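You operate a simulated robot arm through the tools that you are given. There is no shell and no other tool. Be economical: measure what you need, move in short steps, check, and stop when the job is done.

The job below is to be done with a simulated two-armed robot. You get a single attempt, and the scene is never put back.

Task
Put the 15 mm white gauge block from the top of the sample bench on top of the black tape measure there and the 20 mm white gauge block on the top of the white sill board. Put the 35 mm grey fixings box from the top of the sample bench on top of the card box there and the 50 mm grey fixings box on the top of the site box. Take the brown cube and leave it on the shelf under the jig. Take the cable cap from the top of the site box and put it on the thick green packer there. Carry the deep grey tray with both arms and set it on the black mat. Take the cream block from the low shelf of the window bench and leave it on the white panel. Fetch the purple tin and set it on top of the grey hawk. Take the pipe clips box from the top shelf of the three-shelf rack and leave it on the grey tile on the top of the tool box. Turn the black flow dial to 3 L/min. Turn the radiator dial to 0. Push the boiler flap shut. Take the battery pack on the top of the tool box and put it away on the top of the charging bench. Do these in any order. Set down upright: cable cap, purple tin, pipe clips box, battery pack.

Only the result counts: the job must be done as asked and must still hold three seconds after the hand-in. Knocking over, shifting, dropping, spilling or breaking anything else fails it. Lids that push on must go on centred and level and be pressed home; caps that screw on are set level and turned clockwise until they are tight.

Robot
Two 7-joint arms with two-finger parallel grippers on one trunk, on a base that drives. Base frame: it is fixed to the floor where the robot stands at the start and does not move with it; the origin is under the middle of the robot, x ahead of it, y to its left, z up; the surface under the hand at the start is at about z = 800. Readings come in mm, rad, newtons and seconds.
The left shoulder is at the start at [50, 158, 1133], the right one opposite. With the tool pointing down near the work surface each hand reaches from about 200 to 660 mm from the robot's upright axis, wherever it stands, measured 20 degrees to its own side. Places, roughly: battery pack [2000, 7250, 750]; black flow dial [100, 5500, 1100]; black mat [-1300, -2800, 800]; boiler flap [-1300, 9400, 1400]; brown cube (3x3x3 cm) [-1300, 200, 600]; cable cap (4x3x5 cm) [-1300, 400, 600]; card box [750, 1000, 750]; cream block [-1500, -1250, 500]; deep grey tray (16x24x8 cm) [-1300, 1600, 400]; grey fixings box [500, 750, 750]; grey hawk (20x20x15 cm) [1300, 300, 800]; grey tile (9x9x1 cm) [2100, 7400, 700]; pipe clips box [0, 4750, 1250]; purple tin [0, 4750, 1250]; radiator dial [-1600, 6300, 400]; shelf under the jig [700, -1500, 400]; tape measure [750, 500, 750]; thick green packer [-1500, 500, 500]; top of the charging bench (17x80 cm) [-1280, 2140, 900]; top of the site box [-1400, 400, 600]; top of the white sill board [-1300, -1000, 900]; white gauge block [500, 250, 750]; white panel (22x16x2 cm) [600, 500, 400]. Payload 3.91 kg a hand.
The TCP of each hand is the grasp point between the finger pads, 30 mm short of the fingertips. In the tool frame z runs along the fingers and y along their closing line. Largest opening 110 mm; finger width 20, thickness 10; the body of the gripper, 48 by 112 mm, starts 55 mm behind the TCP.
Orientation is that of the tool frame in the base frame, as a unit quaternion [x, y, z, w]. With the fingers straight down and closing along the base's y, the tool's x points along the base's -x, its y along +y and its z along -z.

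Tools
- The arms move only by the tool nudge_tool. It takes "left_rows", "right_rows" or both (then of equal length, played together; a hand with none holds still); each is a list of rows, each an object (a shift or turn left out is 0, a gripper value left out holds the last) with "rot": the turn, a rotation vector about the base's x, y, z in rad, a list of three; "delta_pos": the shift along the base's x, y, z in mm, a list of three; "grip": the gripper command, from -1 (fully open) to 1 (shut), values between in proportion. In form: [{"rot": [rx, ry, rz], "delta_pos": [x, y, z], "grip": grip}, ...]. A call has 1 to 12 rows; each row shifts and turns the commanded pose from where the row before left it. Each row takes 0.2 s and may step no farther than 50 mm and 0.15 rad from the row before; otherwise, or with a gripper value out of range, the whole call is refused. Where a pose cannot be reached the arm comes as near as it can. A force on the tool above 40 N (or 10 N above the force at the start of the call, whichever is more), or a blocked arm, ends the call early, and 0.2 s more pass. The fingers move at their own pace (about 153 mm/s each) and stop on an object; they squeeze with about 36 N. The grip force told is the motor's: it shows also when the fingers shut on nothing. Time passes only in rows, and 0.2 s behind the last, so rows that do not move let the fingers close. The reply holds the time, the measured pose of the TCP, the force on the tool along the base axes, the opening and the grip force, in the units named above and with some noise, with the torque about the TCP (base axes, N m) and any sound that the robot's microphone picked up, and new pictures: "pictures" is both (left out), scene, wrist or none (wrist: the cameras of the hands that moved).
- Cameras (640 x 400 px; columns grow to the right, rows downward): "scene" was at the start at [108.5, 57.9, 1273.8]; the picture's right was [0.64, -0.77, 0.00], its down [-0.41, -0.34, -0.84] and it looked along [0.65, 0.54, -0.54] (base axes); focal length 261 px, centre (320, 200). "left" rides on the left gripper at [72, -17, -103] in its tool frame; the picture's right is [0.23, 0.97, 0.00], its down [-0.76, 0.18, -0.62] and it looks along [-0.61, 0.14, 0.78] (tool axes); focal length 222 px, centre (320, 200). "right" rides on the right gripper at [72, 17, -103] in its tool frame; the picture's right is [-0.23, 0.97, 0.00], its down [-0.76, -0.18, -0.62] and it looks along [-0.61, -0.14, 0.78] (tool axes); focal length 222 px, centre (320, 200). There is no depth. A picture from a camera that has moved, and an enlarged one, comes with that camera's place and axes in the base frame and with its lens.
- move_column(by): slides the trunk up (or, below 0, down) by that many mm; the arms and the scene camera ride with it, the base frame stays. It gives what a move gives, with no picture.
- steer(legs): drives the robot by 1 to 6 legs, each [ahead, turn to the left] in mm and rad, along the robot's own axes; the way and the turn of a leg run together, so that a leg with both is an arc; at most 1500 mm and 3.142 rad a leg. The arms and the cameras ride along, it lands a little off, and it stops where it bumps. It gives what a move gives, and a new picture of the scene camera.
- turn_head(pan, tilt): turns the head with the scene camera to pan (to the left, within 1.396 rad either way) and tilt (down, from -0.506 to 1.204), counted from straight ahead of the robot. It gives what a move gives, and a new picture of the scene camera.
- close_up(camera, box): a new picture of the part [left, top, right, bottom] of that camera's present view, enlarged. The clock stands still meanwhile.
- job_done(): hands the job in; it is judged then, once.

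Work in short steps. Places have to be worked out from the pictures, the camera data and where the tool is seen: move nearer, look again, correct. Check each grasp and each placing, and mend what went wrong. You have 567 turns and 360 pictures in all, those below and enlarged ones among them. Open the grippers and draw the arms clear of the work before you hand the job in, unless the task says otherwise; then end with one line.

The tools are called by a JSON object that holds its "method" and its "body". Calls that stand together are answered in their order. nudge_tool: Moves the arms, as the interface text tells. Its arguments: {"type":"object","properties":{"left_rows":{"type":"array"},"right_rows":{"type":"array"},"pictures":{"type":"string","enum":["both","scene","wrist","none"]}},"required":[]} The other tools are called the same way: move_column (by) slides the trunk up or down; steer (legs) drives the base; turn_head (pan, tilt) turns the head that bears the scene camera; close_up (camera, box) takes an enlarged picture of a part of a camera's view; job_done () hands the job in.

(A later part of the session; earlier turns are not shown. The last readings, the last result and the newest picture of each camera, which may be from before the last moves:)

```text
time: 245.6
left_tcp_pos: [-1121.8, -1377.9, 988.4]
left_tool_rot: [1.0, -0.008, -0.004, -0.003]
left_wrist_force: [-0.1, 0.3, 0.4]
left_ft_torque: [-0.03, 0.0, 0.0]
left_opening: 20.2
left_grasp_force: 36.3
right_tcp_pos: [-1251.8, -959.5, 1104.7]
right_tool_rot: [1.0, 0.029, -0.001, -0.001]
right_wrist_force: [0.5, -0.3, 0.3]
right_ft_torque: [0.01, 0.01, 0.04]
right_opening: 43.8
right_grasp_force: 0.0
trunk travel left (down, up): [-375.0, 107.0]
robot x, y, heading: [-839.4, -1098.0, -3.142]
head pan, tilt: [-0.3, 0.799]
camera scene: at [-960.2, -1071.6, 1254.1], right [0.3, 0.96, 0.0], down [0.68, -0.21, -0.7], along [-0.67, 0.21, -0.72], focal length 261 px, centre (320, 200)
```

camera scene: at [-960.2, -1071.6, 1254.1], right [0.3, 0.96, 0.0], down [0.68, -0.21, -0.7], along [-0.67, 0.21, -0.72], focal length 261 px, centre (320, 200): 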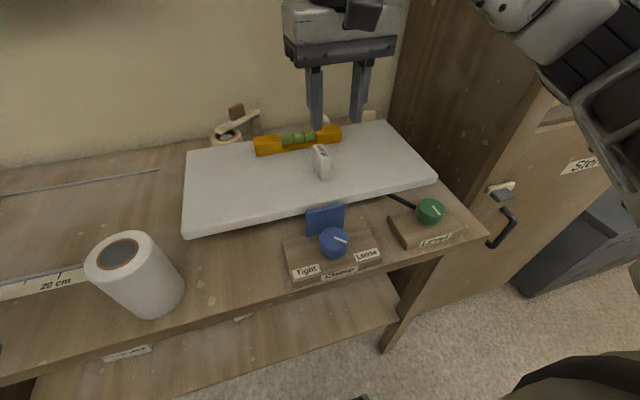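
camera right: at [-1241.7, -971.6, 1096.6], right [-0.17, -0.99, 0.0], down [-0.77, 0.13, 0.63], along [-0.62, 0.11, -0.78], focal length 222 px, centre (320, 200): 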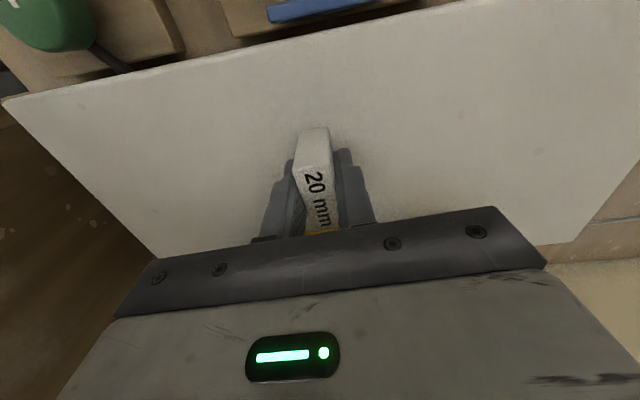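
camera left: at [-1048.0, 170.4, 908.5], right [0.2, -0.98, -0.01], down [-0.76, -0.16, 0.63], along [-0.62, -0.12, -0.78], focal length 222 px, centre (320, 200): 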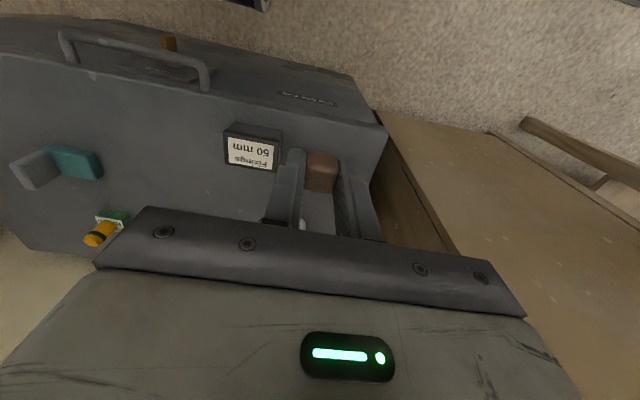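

The 20 mm block stands on the sill board. Now the cream block: I pull the right hand back, back off and lower the trunk to look under the bench.

{"method": "nudge_tool", "body": {"right_rows": [{"delta_pos": [45, 0, 0]}, {"delta_pos": [45, 0, 0]}, {"delta_pos": [45, 20, 0]}, {"delta_pos": [0, 45, 0]}], "pictures": "none"}}

{"method": "steer", "body": {"legs": [[-300, 0]]}}

{"method": "move_column", "body": {"by": -330}}

{"method": "turn_head", "body": {"pan": 0.15, "tilt": 0.45}}

{"method": "close_up", "body": {"camera": "scene", "box": [240, 160, 400, 260]}}

```text
time: 246.6
left_tcp_pos: [-1122.9, -1377.3, 987.6]
left_tool_rot: [1.0, -0.007, -0.004, -0.003]
left_wrist_force: [-0.5, 0.1, -0.2]
left_ft_torque: [-0.01, -0.04, 0.02]
left_opening: 20.0
left_grasp_force: 35.7
right_tcp_pos: [-1119.9, -894.0, 1101.8]
right_tool_rot: [1.0, 0.028, -0.001, 0.0]
right_wrist_force: [0.2, -0.2, -0.2]
right_ft_torque: [-0.04, 0.01, 0.0]
right_opening: 44.2
right_grasp_force: 0.1
trunk travel left (down, up): [-375.0, 107.0]
robot x, y, heading: [-846.7, -1098.6, -3.145]
head pan, tilt: [-0.3, 0.799]
```

```text
time: 248.6
left_tcp_pos: [-826.4, -1378.5, 988.1]
left_tool_rot: [1.0, -0.005, -0.004, -0.003]
left_wrist_force: [0.1, -0.3, 0.4]
left_ft_torque: [0.01, -0.01, 0.0]
left_opening: 20.2
left_grasp_force: 36.0
right_tcp_pos: [-825.0, -894.7, 1103.4]
right_tool_rot: [1.0, 0.03, 0.0, -0.001]
right_wrist_force: [-0.3, 0.2, 0.1]
right_ft_torque: [0.02, 0.02, -0.01]
right_opening: 44.1
right_grasp_force: 0.0
trunk travel left (down, up): [-375.0, 107.0]
robot x, y, heading: [-549.3, -1100.1, -3.141]
head pan, tilt: [-0.3, 0.799]
camera scene: at [-665.0, -1071.4, 1254.1], right [0.29, 0.96, 0.0], down [0.69, -0.21, -0.7], along [-0.67, 0.2, -0.72], focal length 261 px, centre (320, 200)
```

scene: 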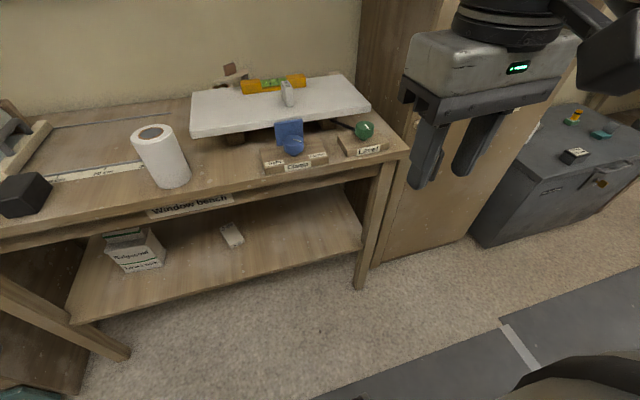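

```text
time: 251.8
left_tcp_pos: [-827.2, -1377.5, 657.7]
left_tool_rot: [1.0, -0.005, -0.004, -0.003]
left_wrist_force: [0.4, -0.3, -0.3]
left_ft_torque: [0.02, -0.02, 0.04]
left_opening: 20.1
left_grasp_force: 35.9
right_tcp_pos: [-825.7, -895.4, 774.1]
right_tool_rot: [1.0, 0.031, -0.001, -0.001]
right_wrist_force: [-0.7, 0.1, 0.1]
right_ft_torque: [0.0, 0.0, 0.01]
right_opening: 44.1
right_grasp_force: 0.0
trunk travel left (down, up): [-45.0, 437.0]
robot x, y, heading: [-549.4, -1097.0, -3.142]
head pan, tilt: [-0.3, 0.799]
```

```text
time: 252.7
left_tcp_pos: [-827.6, -1377.4, 657.9]
left_tool_rot: [1.0, -0.005, -0.003, -0.003]
left_wrist_force: [-0.4, 0.2, 0.7]
left_ft_torque: [0.0, -0.04, 0.0]
left_opening: 20.0
left_grasp_force: 36.3
right_tcp_pos: [-826.3, -894.1, 773.5]
right_tool_rot: [1.0, 0.03, 0.0, 0.0]
right_wrist_force: [-0.1, 0.0, -0.1]
right_ft_torque: [0.01, 0.01, 0.01]
right_opening: 44.0
right_grasp_force: 0.1
trunk travel left (down, up): [-45.0, 437.0]
robot x, y, heading: [-550.8, -1091.0, -3.137]
head pan, tilt: [0.15, 0.45]
camera scene: at [-679.1, -1108.9, 954.4], right [-0.15, 0.99, 0.0], down [0.43, 0.07, -0.9], along [-0.89, -0.14, -0.44], focal length 261 px, centre (320, 200)
```

scene: 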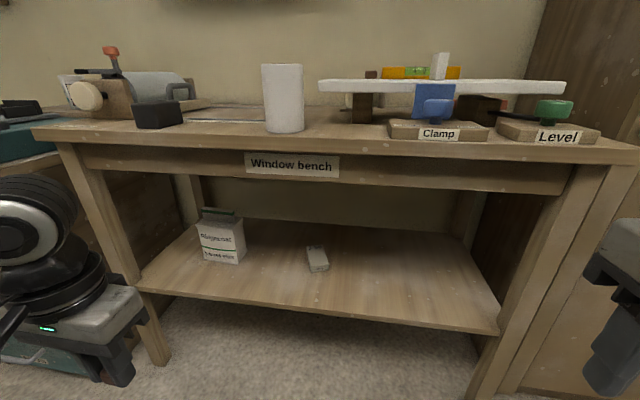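

```text
4.00 times, centred on (320, 210) of scene
camera zoom: at [-679.1, -1108.9, 954.4], right [-0.15, 0.99, 0.0], down [0.43, 0.07, -0.9], along [-0.89, -0.14, -0.44], focal length 1045 px, centre (320, 160)
```

zoom: 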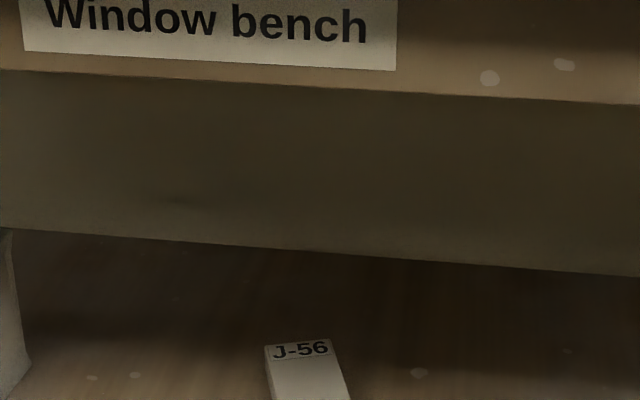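

I take a proper zoom on the cream block from this low view.

{"method": "close_up", "body": {"camera": "scene", "box": [200, 200, 400, 330]}}

{"method": "turn_head", "body": {"pan": 0.15, "tilt": 0.7}}

```text
3.08 times, centred on (300, 265) of scene
camera zoom: at [-679.1, -1108.9, 954.4], right [-0.15, 0.99, 0.0], down [0.43, 0.07, -0.9], along [-0.89, -0.14, -0.44], focal length 804 px, centre (382, 0)
```

zoom: 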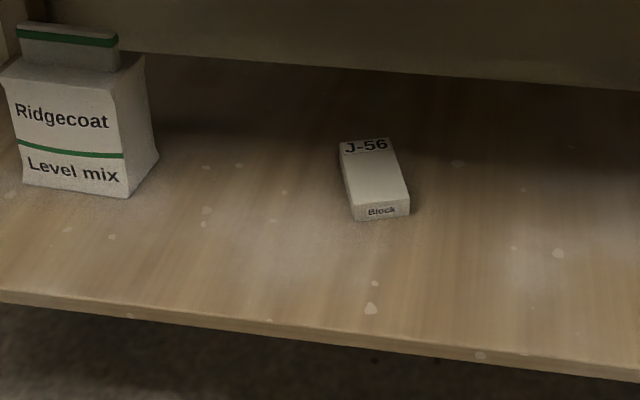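

```text
time: 253.5
left_tcp_pos: [-826.5, -1376.3, 657.1]
left_tool_rot: [1.0, -0.006, -0.003, -0.003]
left_wrist_force: [-0.3, 0.5, -0.6]
left_ft_torque: [0.0, -0.02, -0.01]
left_opening: 19.9
left_grasp_force: 35.6
right_tcp_pos: [-825.6, -896.3, 773.9]
right_tool_rot: [1.0, 0.03, -0.001, 0.0]
right_wrist_force: [-0.1, -0.5, -0.1]
right_ft_torque: [0.01, 0.01, 0.05]
right_opening: 44.1
right_grasp_force: 0.1
trunk travel left (down, up): [-45.0, 437.0]
robot x, y, heading: [-545.9, -1096.9, -3.14]
head pan, tilt: [0.15, 0.7]
camera scene: at [-672.2, -1107.9, 932.3], right [-0.15, 0.99, 0.0], down [0.64, 0.1, -0.77], along [-0.76, -0.12, -0.64], focal length 261 px, centre (320, 200)
```

scene: 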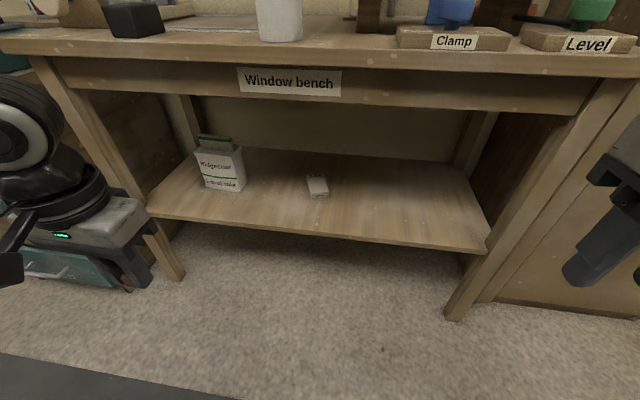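

The cream block ("J-56") lies ~230 mm inside the low shelf; I'll reach in with a tilted right hand. First I swing the left hand aside and the right hand back, then drive to face the block.

{"method": "nudge_tool", "body": {"left_rows": [{"delta_pos": [30, -30, 0]}, {"delta_pos": [30, -30, 0]}, {"delta_pos": [30, -30, 0]}, {"delta_pos": [30, -30, 0]}, {"delta_pos": [30, -30, 0]}], "right_rows": [{"delta_pos": [20, 10, 0]}, {"delta_pos": [20, 10, 0]}, {"delta_pos": [20, 10, 0]}, {"delta_pos": [0, 10, 0]}, {"delta_pos": [0, 0, 0]}], "pictures": "none"}}

{"method": "steer", "body": {"legs": [[0, 0.86], [386, 0], [0, -0.86]]}}

```text
time: 254.7
left_tcp_pos: [-680.8, -1532.9, 657.3]
left_tool_rot: [1.0, -0.004, -0.005, -0.003]
left_wrist_force: [0.2, -0.2, -0.1]
left_ft_torque: [-0.05, -0.04, 0.01]
left_opening: 19.8
left_grasp_force: 35.8
left hand out of reach, approached as far as the arm can: row 2
right_tcp_pos: [-764.9, -855.6, 772.9]
right_tool_rot: [1.0, 0.031, -0.001, -0.001]
right_wrist_force: [-0.2, 0.0, -0.4]
right_ft_torque: [0.0, 0.0, 0.0]
right_opening: 44.0
right_grasp_force: 0.1
trunk travel left (down, up): [-45.0, 437.0]
robot x, y, heading: [-547.5, -1095.5, -3.142]
head pan, tilt: [0.15, 0.7]
```

```text
time: 258.3
left_tcp_pos: [-384.9, -1574.4, 657.5]
left_tool_rot: [0.914, 0.405, -0.007, -0.003]
left_wrist_force: [-0.1, 0.5, 0.8]
left_ft_torque: [0.0, -0.01, -0.02]
left_opening: 19.9
left_grasp_force: 35.8
right_tcp_pos: [-946.5, -1187.6, 771.7]
right_tool_rot: [0.903, 0.429, 0.009, -0.008]
right_wrist_force: [0.0, 0.3, 0.2]
right_ft_torque: [0.0, 0.01, -0.01]
right_opening: 43.8
right_grasp_force: 0.2
trunk travel left (down, up): [-45.0, 437.0]
robot x, y, heading: [-621.7, -1189.5, -2.29]
head pan, tilt: [0.15, 0.7]
stopped in leg 2: the robot was blocked; the commanded pose is now the measured one
camera scene: at [-691.0, -1289.3, 933.2], right [-0.84, 0.54, 0.01], down [0.35, 0.54, -0.77], along [-0.42, -0.64, -0.64], focal length 261 px, centre (320, 200)
```

scene: 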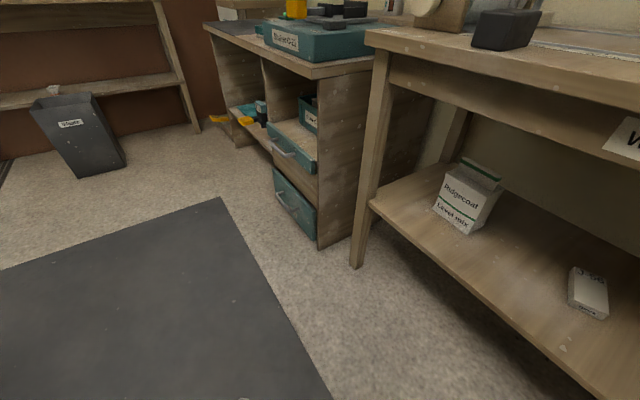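

The right elbow met the bench edge at this low trunk height. I back off 100 mm, then turn to face along the block's axis (heading −2.835) and stay ~640 mm from it.

{"method": "steer", "body": {"legs": [[-100, 0], [0, -0.545]]}}

```text
time: 261.0
left_tcp_pos: [-558.6, -1566.3, 658.0]
left_tool_rot: [0.99, 0.142, -0.004, -0.002]
left_wrist_force: [0.0, -0.7, 0.5]
left_ft_torque: [-0.01, -0.01, 0.02]
left_opening: 19.8
left_grasp_force: 36.0
right_tcp_pos: [-835.4, -940.8, 768.9]
right_tool_rot: [0.986, 0.166, 0.012, -0.001]
right_wrist_force: [0.0, -0.1, 0.0]
right_ft_torque: [0.03, -0.01, -0.04]
right_opening: 44.1
right_grasp_force: 0.1
trunk travel left (down, up): [-45.0, 437.0]
robot x, y, heading: [-557.5, -1110.8, -2.846]
head pan, tilt: [0.15, 0.7]
camera scene: at [-672.0, -1159.6, 932.3], right [-0.43, 0.9, 0.0], down [0.58, 0.28, -0.76], along [-0.69, -0.33, -0.64], focal length 261 px, centre (320, 200)
```

scene: 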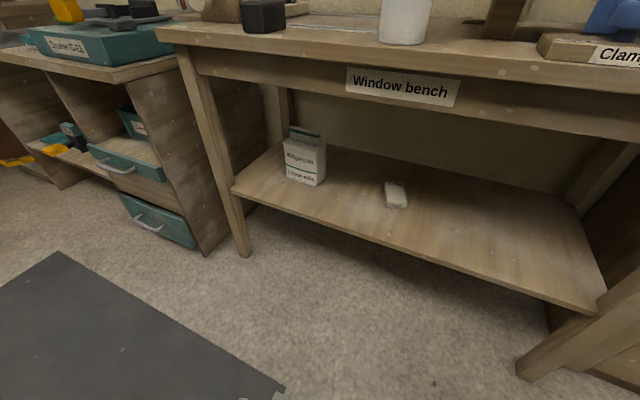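

I refine the block's place from this view.

{"method": "close_up", "body": {"camera": "scene", "box": [340, 160, 450, 230]}}

```text
5.71 times, centred on (395, 195) of scene
camera zoom: at [-672.0, -1159.6, 932.3], right [-0.43, 0.9, 0.0], down [0.58, 0.28, -0.76], along [-0.69, -0.33, -0.64], focal length 1493 px, centre (-109, 229)
```

zoom: 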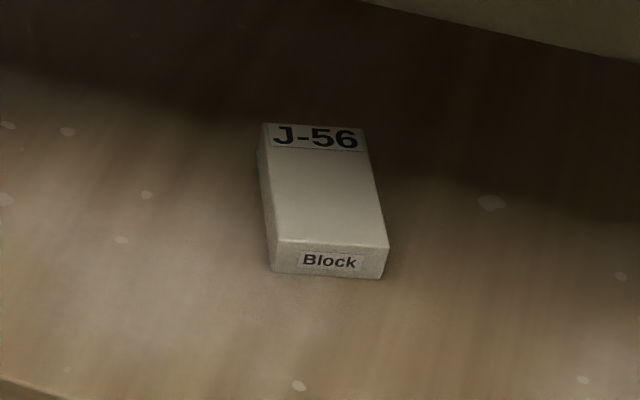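

Block centre (-1348, -1224), top z≈431, shelf z≈410. I lower the trunk fully, drive 110 mm ahead, then pitch the right hand 45° while lowering it in front of the opening.

{"method": "move_column", "body": {"by": -45}}

{"method": "steer", "body": {"legs": [[110, 0]]}}

{"method": "nudge_tool", "body": {"right_rows": [{"delta_pos": [-20.3, -27.3, -27.3], "rot": [-0.038, 0.125, 0], "grip": -0.6}, {"delta_pos": [-20.3, -27.3, -27.3], "rot": [-0.038, 0.125, 0]}, {"delta_pos": [-20.3, -27.3, -27.3], "rot": [-0.038, 0.125, 0]}, {"delta_pos": [-20.3, -27.3, -27.3], "rot": [-0.038, 0.125, 0]}, {"delta_pos": [-20.3, -27.3, -27.3], "rot": [-0.038, 0.125, 0]}, {"delta_pos": [-20.3, -27.3, -27.3], "rot": [-0.038, 0.125, 0]}, {"delta_pos": [0, 0, 0]}], "pictures": "both"}}

```text
time: 261.8
left_tcp_pos: [-558.0, -1565.3, 613.2]
left_tool_rot: [0.99, 0.142, -0.004, -0.003]
left_wrist_force: [-0.7, -0.3, 0.5]
left_ft_torque: [0.03, -0.04, -0.02]
left_opening: 20.1
left_grasp_force: 36.0
right_tcp_pos: [-835.1, -939.8, 723.9]
right_tool_rot: [0.986, 0.166, 0.012, -0.003]
right_wrist_force: [0.8, -0.3, -0.7]
right_ft_torque: [-0.02, -0.02, 0.01]
right_opening: 44.3
right_grasp_force: 0.0
trunk travel left (down, up): [0.0, 482.0]
robot x, y, heading: [-558.8, -1109.8, -2.845]
head pan, tilt: [0.15, 0.7]
```

```text
time: 263.0
left_tcp_pos: [-660.8, -1599.0, 613.3]
left_tool_rot: [0.99, 0.144, -0.003, -0.002]
left_wrist_force: [0.7, -0.2, -1.3]
left_ft_torque: [0.0, 0.0, -0.02]
left_opening: 19.7
left_grasp_force: 35.8
right_tcp_pos: [-942.5, -974.8, 723.7]
right_tool_rot: [0.986, 0.167, 0.012, -0.002]
right_wrist_force: [0.1, -0.8, 1.1]
right_ft_torque: [-0.02, 0.01, 0.0]
right_opening: 43.9
right_grasp_force: 0.0
trunk travel left (down, up): [0.0, 482.0]
robot x, y, heading: [-665.7, -1148.6, -2.84]
head pan, tilt: [0.15, 0.7]
camera scene: at [-777.4, -1192.8, 887.3], right [-0.44, 0.9, 0.0], down [0.58, 0.28, -0.77], along [-0.69, -0.33, -0.64], focal length 261 px, centre (320, 200)
```

scene: 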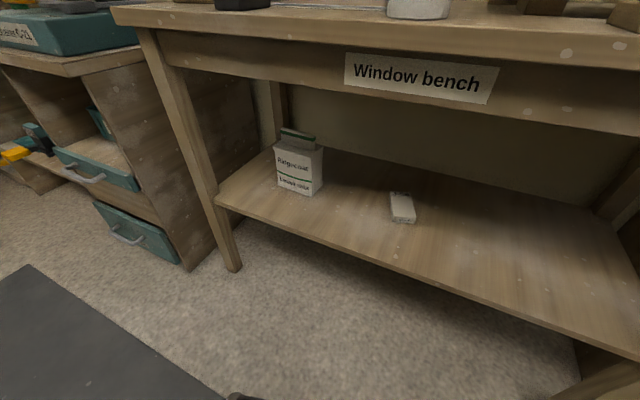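

```text
time: 264.6
left_tcp_pos: [-661.6, -1598.4, 614.2]
left_tool_rot: [0.99, 0.143, -0.004, -0.002]
left_wrist_force: [-0.3, 0.4, 0.3]
left_ft_torque: [0.01, -0.01, -0.04]
left_opening: 20.0
left_grasp_force: 35.8
right_tcp_pos: [-1085.9, -1151.2, 572.8]
right_tool_rot: [0.916, 0.156, -0.366, 0.046]
right_wrist_force: [0.1, 0.2, -0.4]
right_ft_torque: [-0.02, 0.02, 0.0]
right_opening: 88.1
right_grasp_force: 0.1
right hand out of reach, approached as far as the arm can: row 1, 2, 3
trunk travel left (down, up): [0.0, 482.0]
robot x, y, heading: [-662.6, -1148.1, -2.844]
head pan, tilt: [0.15, 0.7]
camera scene: at [-777.4, -1192.8, 887.3], right [-0.44, 0.9, 0.0], down [0.58, 0.28, -0.76], along [-0.69, -0.33, -0.64], focal length 261 px, centre (320, 200)
camera right: at [-963.1, -1127.1, 598.3], right [0.16, -0.98, 0.13], down [-0.17, 0.1, 0.98], along [-0.97, -0.18, -0.15], focal length 222 px, centre (320, 200)
```

scene: 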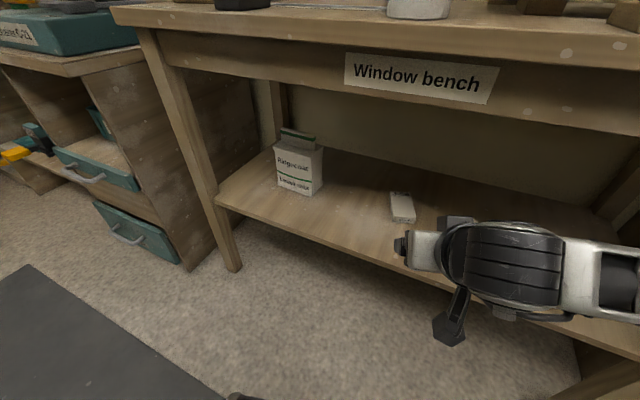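
right: 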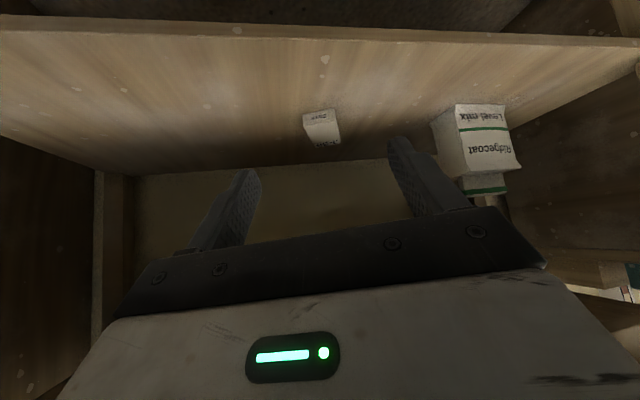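

Estimates of the shelf height disagree, so I advance the hand moderately and triangulate with the wrist camera.

{"method": "close_up", "body": {"camera": "right", "box": [270, 80, 370, 160]}}

{"method": "nudge_tool", "body": {"right_rows": [{"delta_pos": [-27, -8, -18]}, {"delta_pos": [-27, -8, -18]}, {"delta_pos": [-27, -8, -18]}, {"delta_pos": [-27, -8, -18]}, {"delta_pos": [0, 0, 0]}], "pictures": "none"}}

{"method": "close_up", "body": {"camera": "right", "box": [220, 60, 380, 160]}}

```text
5.00 times, centred on (320, 120) of right
camera zoom: at [-963.1, -1127.1, 598.3], right [0.16, -0.98, 0.13], down [-0.17, 0.1, 0.98], along [-0.97, -0.18, -0.15], focal length 1111 px, centre (320, 600)
```

zoom: 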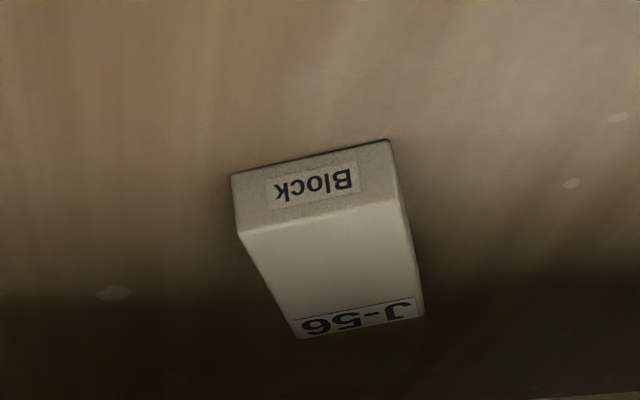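

```text
time: 265.8
left_tcp_pos: [-661.0, -1598.7, 613.5]
left_tool_rot: [0.99, 0.143, -0.004, -0.002]
left_wrist_force: [0.7, -0.6, 0.4]
left_ft_torque: [0.06, -0.01, 0.06]
left_opening: 20.0
left_grasp_force: 36.0
right_tcp_pos: [-1192.6, -1180.0, 499.2]
right_tool_rot: [0.915, 0.156, -0.368, 0.047]
right_wrist_force: [0.2, 0.5, 0.2]
right_ft_torque: [-0.02, -0.01, 0.04]
right_opening: 88.1
right_grasp_force: 0.0
trunk travel left (down, up): [0.0, 482.0]
robot x, y, heading: [-661.2, -1145.2, -2.84]
head pan, tilt: [0.15, 0.7]
```

```text
4.00 times, centred on (300, 110) of right
camera zoom: at [-1069.9, -1156.4, 524.2], right [0.16, -0.98, 0.13], down [-0.17, 0.1, 0.98], along [-0.97, -0.18, -0.15], focal length 888 px, centre (400, 560)
```

zoom: 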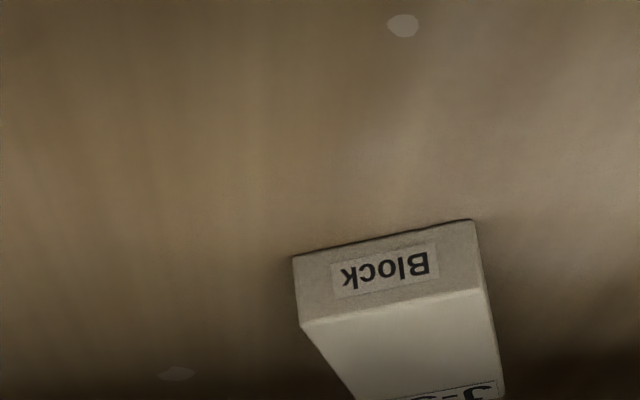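

Triangulated: shelf z≈385, block's near end at about (-1322, -1210). I advance over it at z=450.

{"method": "nudge_tool", "body": {"right_rows": [{"delta_pos": [-38, -9, -12]}, {"delta_pos": [-38, -9, -12]}, {"delta_pos": [-38, -9, -12]}, {"delta_pos": [-36, -9, -12]}, {"delta_pos": [0, 0, 0]}], "pictures": "wrist"}}

```text
time: 267.0
left_tcp_pos: [-661.4, -1599.6, 612.1]
left_tool_rot: [0.99, 0.144, -0.004, -0.003]
left_wrist_force: [0.4, 0.8, -0.3]
left_ft_torque: [0.04, 0.04, 0.0]
left_opening: 20.1
left_grasp_force: 35.5
right_tcp_pos: [-1342.8, -1215.3, 453.0]
right_tool_rot: [0.916, 0.157, -0.367, 0.046]
right_wrist_force: [-0.4, 0.1, 0.1]
right_ft_torque: [0.01, 0.03, -0.01]
right_opening: 88.3
right_grasp_force: 0.1
trunk travel left (down, up): [0.0, 482.0]
robot x, y, heading: [-659.3, -1143.2, -2.842]
head pan, tilt: [0.15, 0.7]
camera right: at [-1220.4, -1193.2, 478.0], right [0.16, -0.98, 0.13], down [-0.16, 0.1, 0.98], along [-0.97, -0.18, -0.15], focal length 222 px, centre (320, 200)
```

right: 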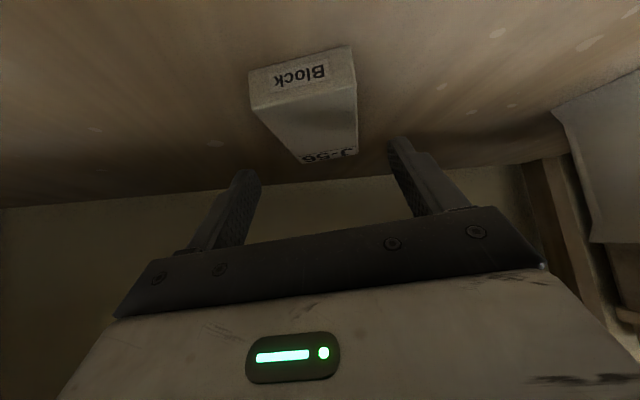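

The block lies between the fingers' tracks. I descend to z≈418 and close.

{"method": "nudge_tool", "body": {"right_rows": [{"delta_pos": [0, -2, -15]}, {"delta_pos": [0, 0, -12]}, {"delta_pos": [0, 0, -7]}, {"delta_pos": [0, 0, 0]}, {"grip": -0.3}, {"grip": 0}, {"grip": 1}, {"grip": 1}, {"delta_pos": [0, 0, 0]}], "pictures": "wrist"}}

```text
time: 269.0
left_tcp_pos: [-661.2, -1598.2, 613.5]
left_tool_rot: [0.99, 0.143, -0.004, -0.003]
left_wrist_force: [0.1, -0.1, 0.2]
left_ft_torque: [0.01, -0.01, -0.01]
left_opening: 19.9
left_grasp_force: 36.1
right_tcp_pos: [-1342.6, -1217.7, 416.7]
right_tool_rot: [0.916, 0.155, -0.367, 0.046]
right_wrist_force: [1.0, 0.7, 0.0]
right_ft_torque: [0.01, 0.01, -0.03]
right_opening: 59.5
right_grasp_force: 35.9
trunk travel left (down, up): [0.0, 482.0]
robot x, y, heading: [-660.5, -1144.7, -2.844]
head pan, tilt: [0.15, 0.7]
camera right: at [-1220.0, -1194.9, 442.0], right [0.16, -0.98, 0.13], down [-0.17, 0.1, 0.98], along [-0.97, -0.17, -0.15], focal length 222 px, centre (320, 200)
```

right: 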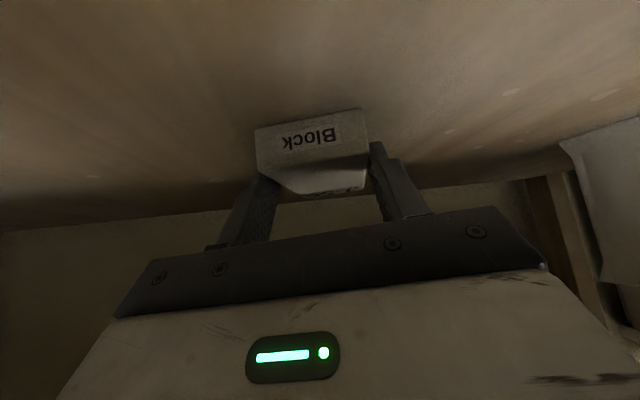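

Gripped (59.5 mm). Lift slightly and withdraw along the same path.

{"method": "nudge_tool", "body": {"right_rows": [{"delta_pos": [0, 0, 12]}, {"delta_pos": [0, 0, 18]}, {"delta_pos": [36, 9, 10]}, {"delta_pos": [38, 9, 12]}, {"delta_pos": [38, 9, 12]}, {"delta_pos": [38, 9, 12]}, {"delta_pos": [38, 9, 12]}, {"delta_pos": [38, 9, 12]}, {"delta_pos": [38, 9, 12]}, {"delta_pos": [0, 0, 0]}], "pictures": "wrist"}}

```text
time: 271.2
left_tcp_pos: [-660.8, -1598.6, 613.2]
left_tool_rot: [0.99, 0.143, -0.004, -0.001]
left_wrist_force: [0.0, -0.2, -0.1]
left_ft_torque: [-0.02, -0.03, -0.02]
left_opening: 20.0
left_grasp_force: 36.2
right_tcp_pos: [-1079.9, -1154.2, 531.6]
right_tool_rot: [0.916, 0.155, -0.368, 0.046]
right_wrist_force: [-0.1, -0.6, -1.2]
right_ft_torque: [0.01, -0.04, 0.0]
right_opening: 59.5
right_grasp_force: 35.9
trunk travel left (down, up): [0.0, 482.0]
robot x, y, heading: [-661.6, -1146.6, -2.839]
head pan, tilt: [0.15, 0.7]
camera right: at [-955.8, -1131.1, 557.3], right [0.16, -0.98, 0.13], down [-0.17, 0.1, 0.98], along [-0.97, -0.17, -0.15], focal length 222 px, centre (320, 200)
```

right: 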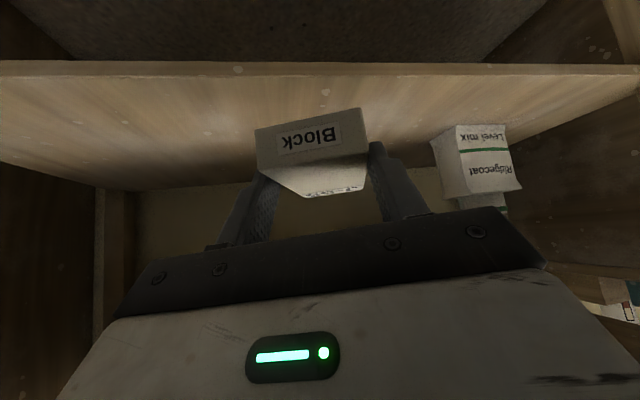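

Block secured. I back off, raise the trunk, and turn to face the jig bench on the opposite side.

{"method": "steer", "body": {"legs": [[-200, 0]]}}

{"method": "move_column", "body": {"by": 330}}

{"method": "turn_head", "body": {"pan": 0.0, "tilt": 0.5}}

{"method": "steer", "body": {"legs": [[0, 1.4], [0, 1.2]]}}

```text
time: 272.9
left_tcp_pos: [-465.1, -1538.0, 612.8]
left_tool_rot: [0.99, 0.144, -0.004, -0.002]
left_wrist_force: [-0.6, -1.0, -1.0]
left_ft_torque: [0.03, -0.02, 0.0]
left_opening: 19.7
left_grasp_force: 36.6
right_tcp_pos: [-884.2, -1092.7, 531.6]
right_tool_rot: [0.916, 0.157, -0.368, 0.047]
right_wrist_force: [-0.2, 0.5, -1.7]
right_ft_torque: [0.02, -0.02, -0.02]
right_opening: 59.4
right_grasp_force: 36.3
trunk travel left (down, up): [0.0, 482.0]
robot x, y, heading: [-466.9, -1081.8, -2.841]
head pan, tilt: [0.15, 0.7]
camera scene: at [-581.7, -1131.8, 887.2], right [-0.44, 0.9, 0.0], down [0.58, 0.28, -0.76], along [-0.69, -0.34, -0.64], focal length 261 px, centre (320, 200)
```

scene: 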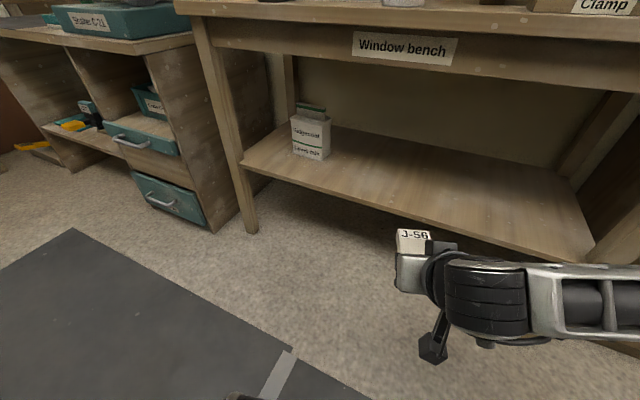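

```text
time: 276.1
left_tcp_pos: [-464.8, -1537.6, 943.1]
left_tool_rot: [0.99, 0.144, -0.004, -0.003]
left_wrist_force: [-0.2, 0.3, -0.1]
left_ft_torque: [-0.04, 0.02, 0.02]
left_opening: 20.4
left_grasp_force: 36.0
right_tcp_pos: [-884.4, -1092.6, 860.9]
right_tool_rot: [0.915, 0.157, -0.368, 0.046]
right_wrist_force: [0.0, -0.7, -1.9]
right_ft_torque: [0.04, -0.05, 0.01]
right_opening: 59.4
right_grasp_force: 36.0
trunk travel left (down, up): [-330.0, 152.0]
robot x, y, heading: [-467.7, -1083.6, -2.842]
head pan, tilt: [0.15, 0.7]
```

```text
time: 276.8
left_tcp_pos: [-465.5, -1538.6, 943.1]
left_tool_rot: [0.99, 0.143, -0.004, -0.002]
left_wrist_force: [0.1, -0.2, 0.0]
left_ft_torque: [0.03, -0.03, -0.02]
left_opening: 20.2
left_grasp_force: 35.4
right_tcp_pos: [-884.1, -1093.2, 861.9]
right_tool_rot: [0.916, 0.157, -0.367, 0.046]
right_wrist_force: [-0.5, 0.4, -1.0]
right_ft_torque: [0.01, -0.03, 0.01]
right_opening: 59.5
right_grasp_force: 35.3
trunk travel left (down, up): [-330.0, 152.0]
robot x, y, heading: [-465.5, -1084.1, -2.837]
head pan, tilt: [0.0, 0.499]
camera scene: at [-592.1, -1121.8, 1234.9], right [-0.3, 0.95, 0.0], down [0.46, 0.14, -0.88], along [-0.84, -0.26, -0.48], focal length 261 px, centre (320, 200)
```

scene: 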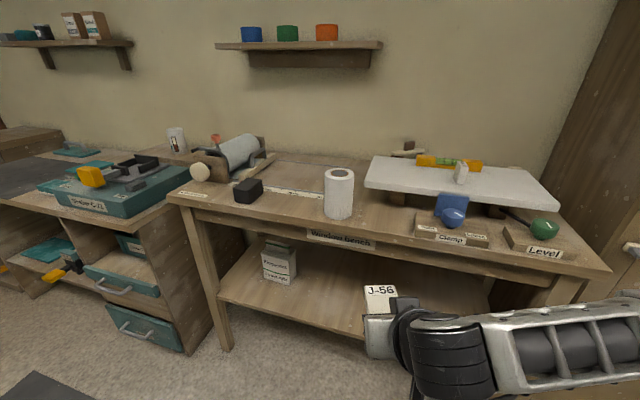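

```text
time: 283.6
left_tcp_pos: [-227.3, -698.1, 942.9]
left_tool_rot: [0.136, 0.991, -0.004, 0.003]
left_wrist_force: [-1.4, 0.5, 0.5]
left_ft_torque: [-0.01, 0.01, 0.0]
left_opening: 19.7
left_grasp_force: 35.9
right_tcp_pos: [-108.3, -1295.8, 861.4]
right_tool_rot: [0.103, 0.923, -0.057, 0.366]
right_wrist_force: [0.1, 0.4, -1.5]
right_ft_torque: [-0.01, 0.03, -0.02]
right_opening: 59.0
right_grasp_force: 36.4
trunk travel left (down, up): [-330.0, 152.0]
robot x, y, heading: [-466.4, -1084.0, -0.257]
head pan, tilt: [0.0, 0.499]
camera scene: at [-340.3, -1116.1, 1235.0], right [-0.26, -0.97, 0.0], down [-0.46, 0.12, -0.88], along [0.85, -0.22, -0.48], focal length 261 px, centre (320, 200)
```

scene: 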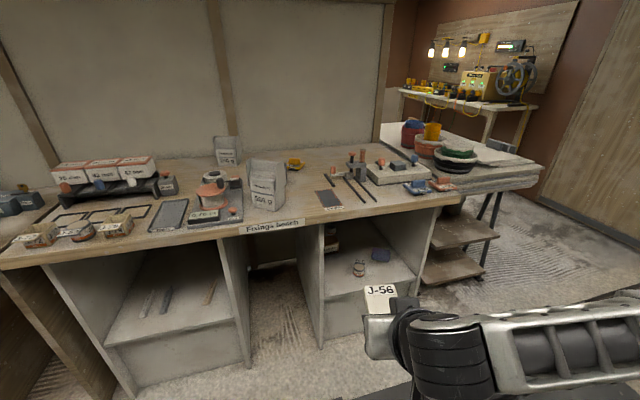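

I see the "Fixings bench" with two shelf bays below. I zoom to identify the jig and the shelf beneath it.

{"method": "close_up", "body": {"camera": "scene", "box": [230, 130, 480, 330]}}

{"method": "close_up", "body": {"camera": "scene", "box": [0, 130, 260, 340]}}

```text
2.00 times, centred on (355, 230) of scene
camera zoom: at [-340.3, -1116.1, 1235.0], right [-0.26, -0.97, 0.0], down [-0.46, 0.12, -0.88], along [0.85, -0.22, -0.48], focal length 522 px, centre (250, 140)
```

zoom: 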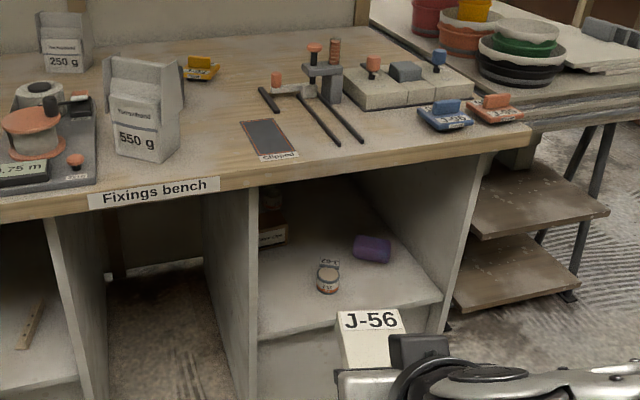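

```text
1.90 times, centred on (130, 235) of scene
camera zoom: at [-340.3, -1116.1, 1235.0], right [-0.26, -0.97, 0.0], down [-0.46, 0.12, -0.88], along [0.85, -0.22, -0.48], focal length 498 px, centre (682, 133)
```

zoom: 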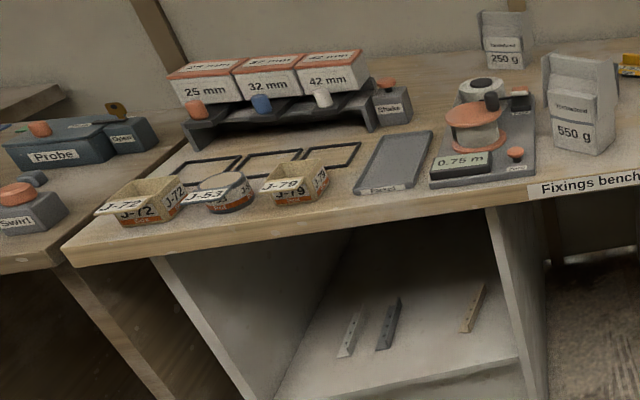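

The jig (rods) stands over the right-hand bay; its shelf holds a jar and a purple block. I pull the right hand in and drive to about (-150, -1615) facing it.

{"method": "nudge_tool", "body": {"right_rows": [{"delta_pos": [-38, 10, 10]}, {"delta_pos": [-38, 10, 10]}, {"delta_pos": [-38, 10, 10]}, {"delta_pos": [0, 0, 0]}], "pictures": "none"}}

{"method": "steer", "body": {"legs": [[0, -0.777], [600, 0], [0, 1.034]]}}

```text
time: 284.6
left_tcp_pos: [-227.5, -698.7, 942.2]
left_tool_rot: [0.136, 0.991, -0.003, 0.003]
left_wrist_force: [0.6, -0.1, 0.0]
left_ft_torque: [0.0, -0.03, -0.01]
left_opening: 20.0
left_grasp_force: 36.0
right_tcp_pos: [-170.7, -1243.4, 872.0]
right_tool_rot: [0.103, 0.923, -0.057, 0.366]
right_wrist_force: [0.1, -0.1, -0.9]
right_ft_torque: [0.03, 0.07, -0.01]
right_opening: 59.0
right_grasp_force: 36.6
right hand out of reach, approached as far as the arm can: row 2, 3
trunk travel left (down, up): [-330.0, 152.0]
robot x, y, heading: [-466.9, -1079.2, -0.257]
head pan, tilt: [0.0, 0.499]
```

```text
time: 292.6
left_tcp_pos: [-33.5, -1156.7, 943.3]
left_tool_rot: [0.01, 1.0, -0.003, 0.004]
left_wrist_force: [-0.6, 0.5, -0.4]
left_ft_torque: [0.03, 0.01, 0.0]
left_opening: 20.1
left_grasp_force: 35.6
right_tcp_pos: [156.1, -1670.8, 872.1]
right_tool_rot: [-0.014, 0.929, -0.011, 0.371]
right_wrist_force: [-0.3, 0.0, -1.1]
right_ft_torque: [-0.01, 0.05, 0.01]
right_opening: 59.3
right_grasp_force: 35.5
trunk travel left (down, up): [-330.0, 152.0]
robot x, y, heading: [-168.5, -1585.5, -0.005]
head pan, tilt: [0.0, 0.499]
camera scene: at [-39.6, -1589.2, 1235.0], right [-0.01, -1.0, 0.0], down [-0.48, 0.0, -0.88], along [0.88, -0.01, -0.48], focal length 261 px, centre (320, 200)
```

scene: 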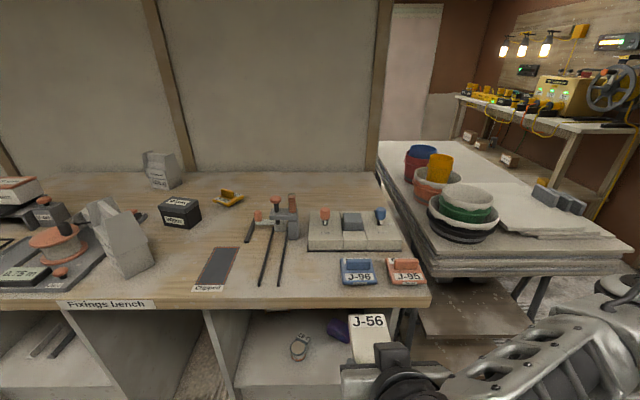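

I lower the trunk and look into the bay.

{"method": "move_column", "body": {"by": -310}}

{"method": "turn_head", "body": {"pan": 0.25, "tilt": 0.55}}

```text
time: 295.7
left_tcp_pos: [-34.2, -1157.4, 632.5]
left_tool_rot: [0.011, 1.0, -0.003, 0.003]
left_wrist_force: [-0.4, 0.1, 0.1]
left_ft_torque: [-0.02, -0.02, 0.0]
left_opening: 20.2
left_grasp_force: 36.1
right_tcp_pos: [155.8, -1670.3, 561.6]
right_tool_rot: [-0.013, 0.929, -0.01, 0.37]
right_wrist_force: [0.9, -0.7, -1.3]
right_ft_torque: [0.03, 0.05, 0.01]
right_opening: 59.4
right_grasp_force: 35.9
trunk travel left (down, up): [-20.0, 462.0]
robot x, y, heading: [-167.2, -1590.0, -0.009]
head pan, tilt: [0.0, 0.499]
```

```text
time: 296.5
left_tcp_pos: [-33.8, -1157.3, 633.4]
left_tool_rot: [0.011, 1.0, -0.003, 0.004]
left_wrist_force: [0.6, 0.0, 0.3]
left_ft_torque: [-0.02, 0.02, -0.02]
left_opening: 20.1
left_grasp_force: 36.0
right_tcp_pos: [156.1, -1672.0, 561.4]
right_tool_rot: [-0.013, 0.929, -0.011, 0.37]
right_wrist_force: [-0.1, 0.5, -0.9]
right_ft_torque: [0.02, 0.06, 0.05]
right_opening: 59.1
right_grasp_force: 35.9
trunk travel left (down, up): [-20.0, 462.0]
robot x, y, heading: [-168.6, -1591.7, -0.01]
head pan, tilt: [0.25, 0.55]
camera scene: at [-43.3, -1567.1, 920.4], right [0.24, -0.97, 0.0], down [-0.51, -0.12, -0.85], along [0.83, 0.2, -0.52], focal length 261 px, centre (320, 200)
```

scene: 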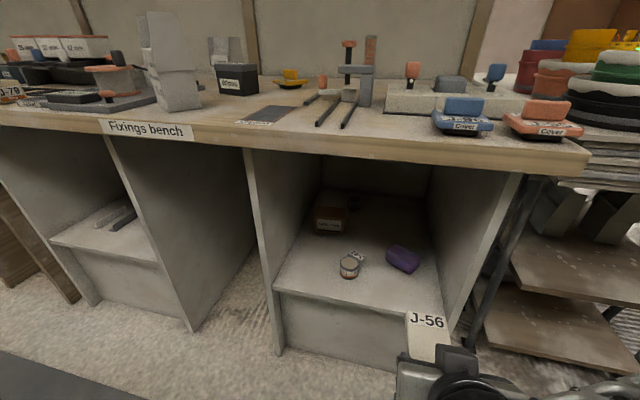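

Triangulation: shelf z≈335, its front at x≈405, jar at (489, -1523). I pitch the left hand 45° while bringing it in front of the bay.

{"method": "nudge_tool", "body": {"left_rows": [{"delta_pos": [35, -26, -12], "rot": [0, -0.13, 0]}, {"delta_pos": [35, -26, -12], "rot": [0, -0.13, 0]}, {"delta_pos": [35, -26, -12], "rot": [0, -0.13, 0]}, {"delta_pos": [35, -26, -12], "rot": [0, -0.13, 0]}, {"delta_pos": [35, -26, -12], "rot": [0, -0.13, 0]}, {"delta_pos": [35, -26, -12], "rot": [0, -0.13, 0]}, {"delta_pos": [35, -26, -12]}, {"delta_pos": [35, -26, -12]}, {"delta_pos": [35, -26, -12]}, {"delta_pos": [0, 0, 0]}], "pictures": "both"}}

```text
time: 298.7
left_tcp_pos: [310.1, -1350.2, 529.2]
left_tool_rot: [0.01, 0.924, 0.002, 0.383]
left_wrist_force: [0.7, 0.5, -0.1]
left_ft_torque: [-0.02, -0.02, 0.01]
left_opening: 19.8
left_grasp_force: 36.3
left hand out of reach, approached as far as the arm can: row 1, 2, 3, 4
right_tcp_pos: [157.4, -1671.7, 561.4]
right_tool_rot: [-0.014, 0.929, -0.01, 0.37]
right_wrist_force: [0.0, 0.4, -1.6]
right_ft_torque: [-0.05, 0.05, 0.01]
right_opening: 59.5
right_grasp_force: 36.0
trunk travel left (down, up): [-20.0, 462.0]
robot x, y, heading: [-168.5, -1590.4, -0.008]
head pan, tilt: [0.25, 0.55]
camera scene: at [-43.4, -1567.0, 920.4], right [0.24, -0.97, 0.0], down [-0.51, -0.13, -0.85], along [0.83, 0.2, -0.52], focal length 261 px, centre (320, 200)
camera left: at [186.5, -1364.8, 550.3], right [-0.14, 0.98, -0.15], down [0.1, 0.16, 0.98], along [0.98, 0.12, -0.12], focal length 222 px, centre (320, 200)
```

scene: 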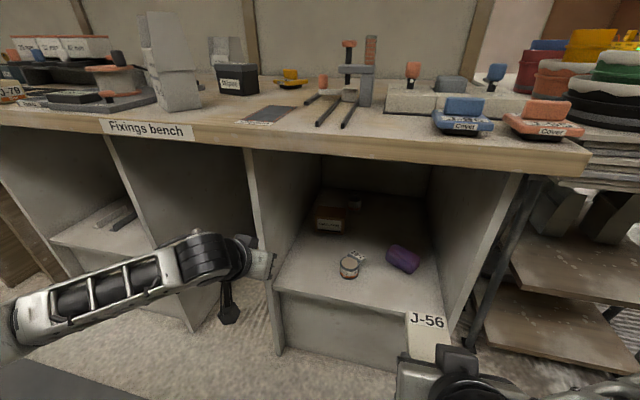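
left: 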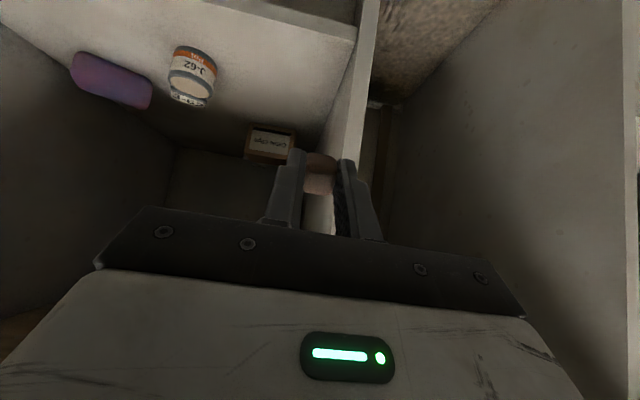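

The wrist view confirms shelf z≈335 and the bay's left wall at y≈-1325. I move the cube in over the shelf.

{"method": "nudge_tool", "body": {"left_rows": [{"delta_pos": [0, -33, 0]}, {"delta_pos": [0, -32, 0]}, {"delta_pos": [30, 0, -25]}, {"delta_pos": [30, 0, -25]}, {"delta_pos": [30, 0, -25]}, {"delta_pos": [33, 0, -29]}, {"delta_pos": [0, 0, 0]}], "pictures": "both"}}

```text
time: 300.3
left_tcp_pos: [433.6, -1414.3, 423.0]
left_tool_rot: [0.011, 0.924, 0.001, 0.383]
left_wrist_force: [0.0, 0.6, -0.1]
left_ft_torque: [0.02, 0.04, -0.03]
left_opening: 20.0
left_grasp_force: 35.9
right_tcp_pos: [156.0, -1670.5, 560.7]
right_tool_rot: [-0.014, 0.929, -0.011, 0.37]
right_wrist_force: [-0.3, -0.5, -2.2]
right_ft_torque: [0.02, 0.03, 0.0]
right_opening: 59.3
right_grasp_force: 35.8
trunk travel left (down, up): [-20.0, 462.0]
robot x, y, heading: [-172.6, -1589.2, -0.005]
head pan, tilt: [0.25, 0.55]
camera scene: at [-43.4, -1567.0, 920.4], right [0.24, -0.97, 0.0], down [-0.51, -0.13, -0.85], along [0.83, 0.2, -0.52], focal length 261 px, centre (320, 200)
camera left: at [309.7, -1427.5, 444.3], right [-0.14, 0.98, -0.15], down [0.1, 0.17, 0.98], along [0.99, 0.12, -0.12], focal length 222 px, centre (320, 200)
```

scene: 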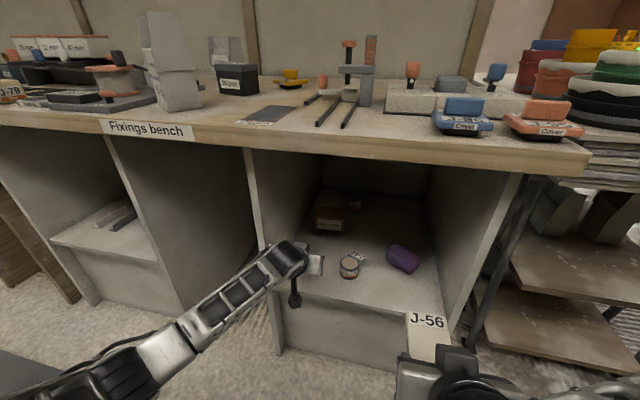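
left: 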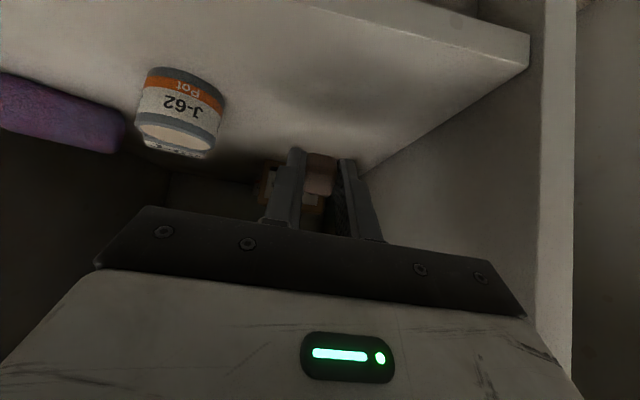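

Lower towards the shelf.

{"method": "nudge_tool", "body": {"left_rows": [{"delta_pos": [5, 0, -20]}, {"delta_pos": [5, 0, -20]}, {"delta_pos": [0, 0, -6]}, {"delta_pos": [0, 0, 0]}], "pictures": "wrist"}}

```text
time: 301.3
left_tcp_pos: [447.4, -1414.5, 382.2]
left_tool_rot: [0.011, 0.921, 0.001, 0.389]
left_wrist_force: [-2.8, 2.7, 19.3]
left_ft_torque: [-0.12, -0.18, -0.04]
left_opening: 20.0
left_grasp_force: 36.2
right_tcp_pos: [155.5, -1670.7, 563.0]
right_tool_rot: [-0.013, 0.929, -0.011, 0.371]
right_wrist_force: [-1.1, 0.5, -0.4]
right_ft_torque: [0.0, 0.04, 0.0]
right_opening: 59.1
right_grasp_force: 35.8
trunk travel left (down, up): [-20.0, 462.0]
robot x, y, heading: [-166.8, -1590.8, -0.01]
head pan, tilt: [0.25, 0.55]
camera left: at [323.3, -1427.6, 401.9], right [-0.14, 0.98, -0.15], down [0.09, 0.17, 0.98], along [0.99, 0.12, -0.11], focal length 222 px, centre (320, 200)
```

left: 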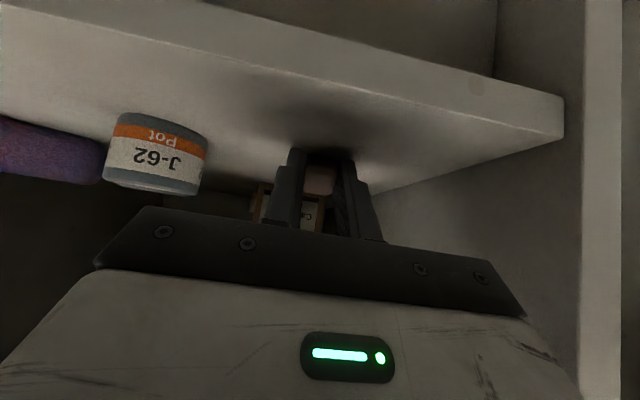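

Contact felt. Ease up, release gently, and withdraw backward-up along the tool axis.

{"method": "nudge_tool", "body": {"left_rows": [{"delta_pos": [0, 0, 3]}, {"grip": 0.5}, {"grip": 0.2}, {"grip": 0.0}, {"delta_pos": [0, 0, 0]}, {"delta_pos": [-15, 0, 15]}, {"delta_pos": [-25, 0, 25]}, {"delta_pos": [-35, 0, 25]}, {"delta_pos": [-35, 0, 25]}, {"delta_pos": [-35, 0, 20]}, {"delta_pos": [0, 0, 0]}], "pictures": "wrist"}}

```text
time: 303.7
left_tcp_pos: [301.1, -1412.9, 490.5]
left_tool_rot: [0.01, 0.924, 0.002, 0.383]
left_wrist_force: [0.2, -1.1, 0.6]
left_ft_torque: [0.03, -0.05, 0.03]
left_opening: 55.3
left_grasp_force: 0.0
right_tcp_pos: [155.8, -1670.7, 562.3]
right_tool_rot: [-0.013, 0.929, -0.011, 0.37]
right_wrist_force: [0.9, 0.8, -0.7]
right_ft_torque: [0.0, 0.09, -0.01]
right_opening: 59.3
right_grasp_force: 35.9
trunk travel left (down, up): [-20.0, 462.0]
robot x, y, heading: [-170.6, -1588.7, -0.005]
head pan, tilt: [0.25, 0.55]
camera left: at [176.7, -1428.2, 511.1], right [-0.14, 0.98, -0.15], down [0.1, 0.16, 0.98], along [0.98, 0.12, -0.12], focal length 222 px, centre (320, 200)
```

left: 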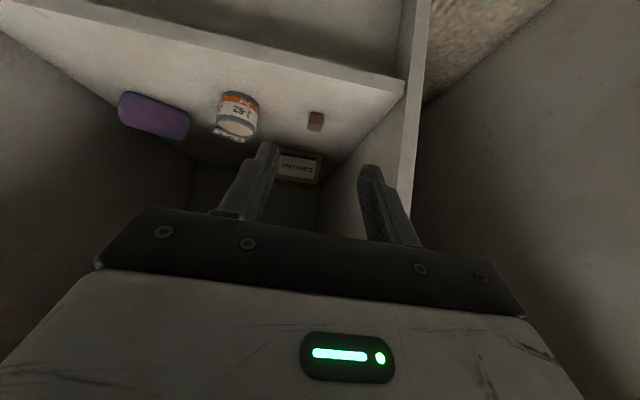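

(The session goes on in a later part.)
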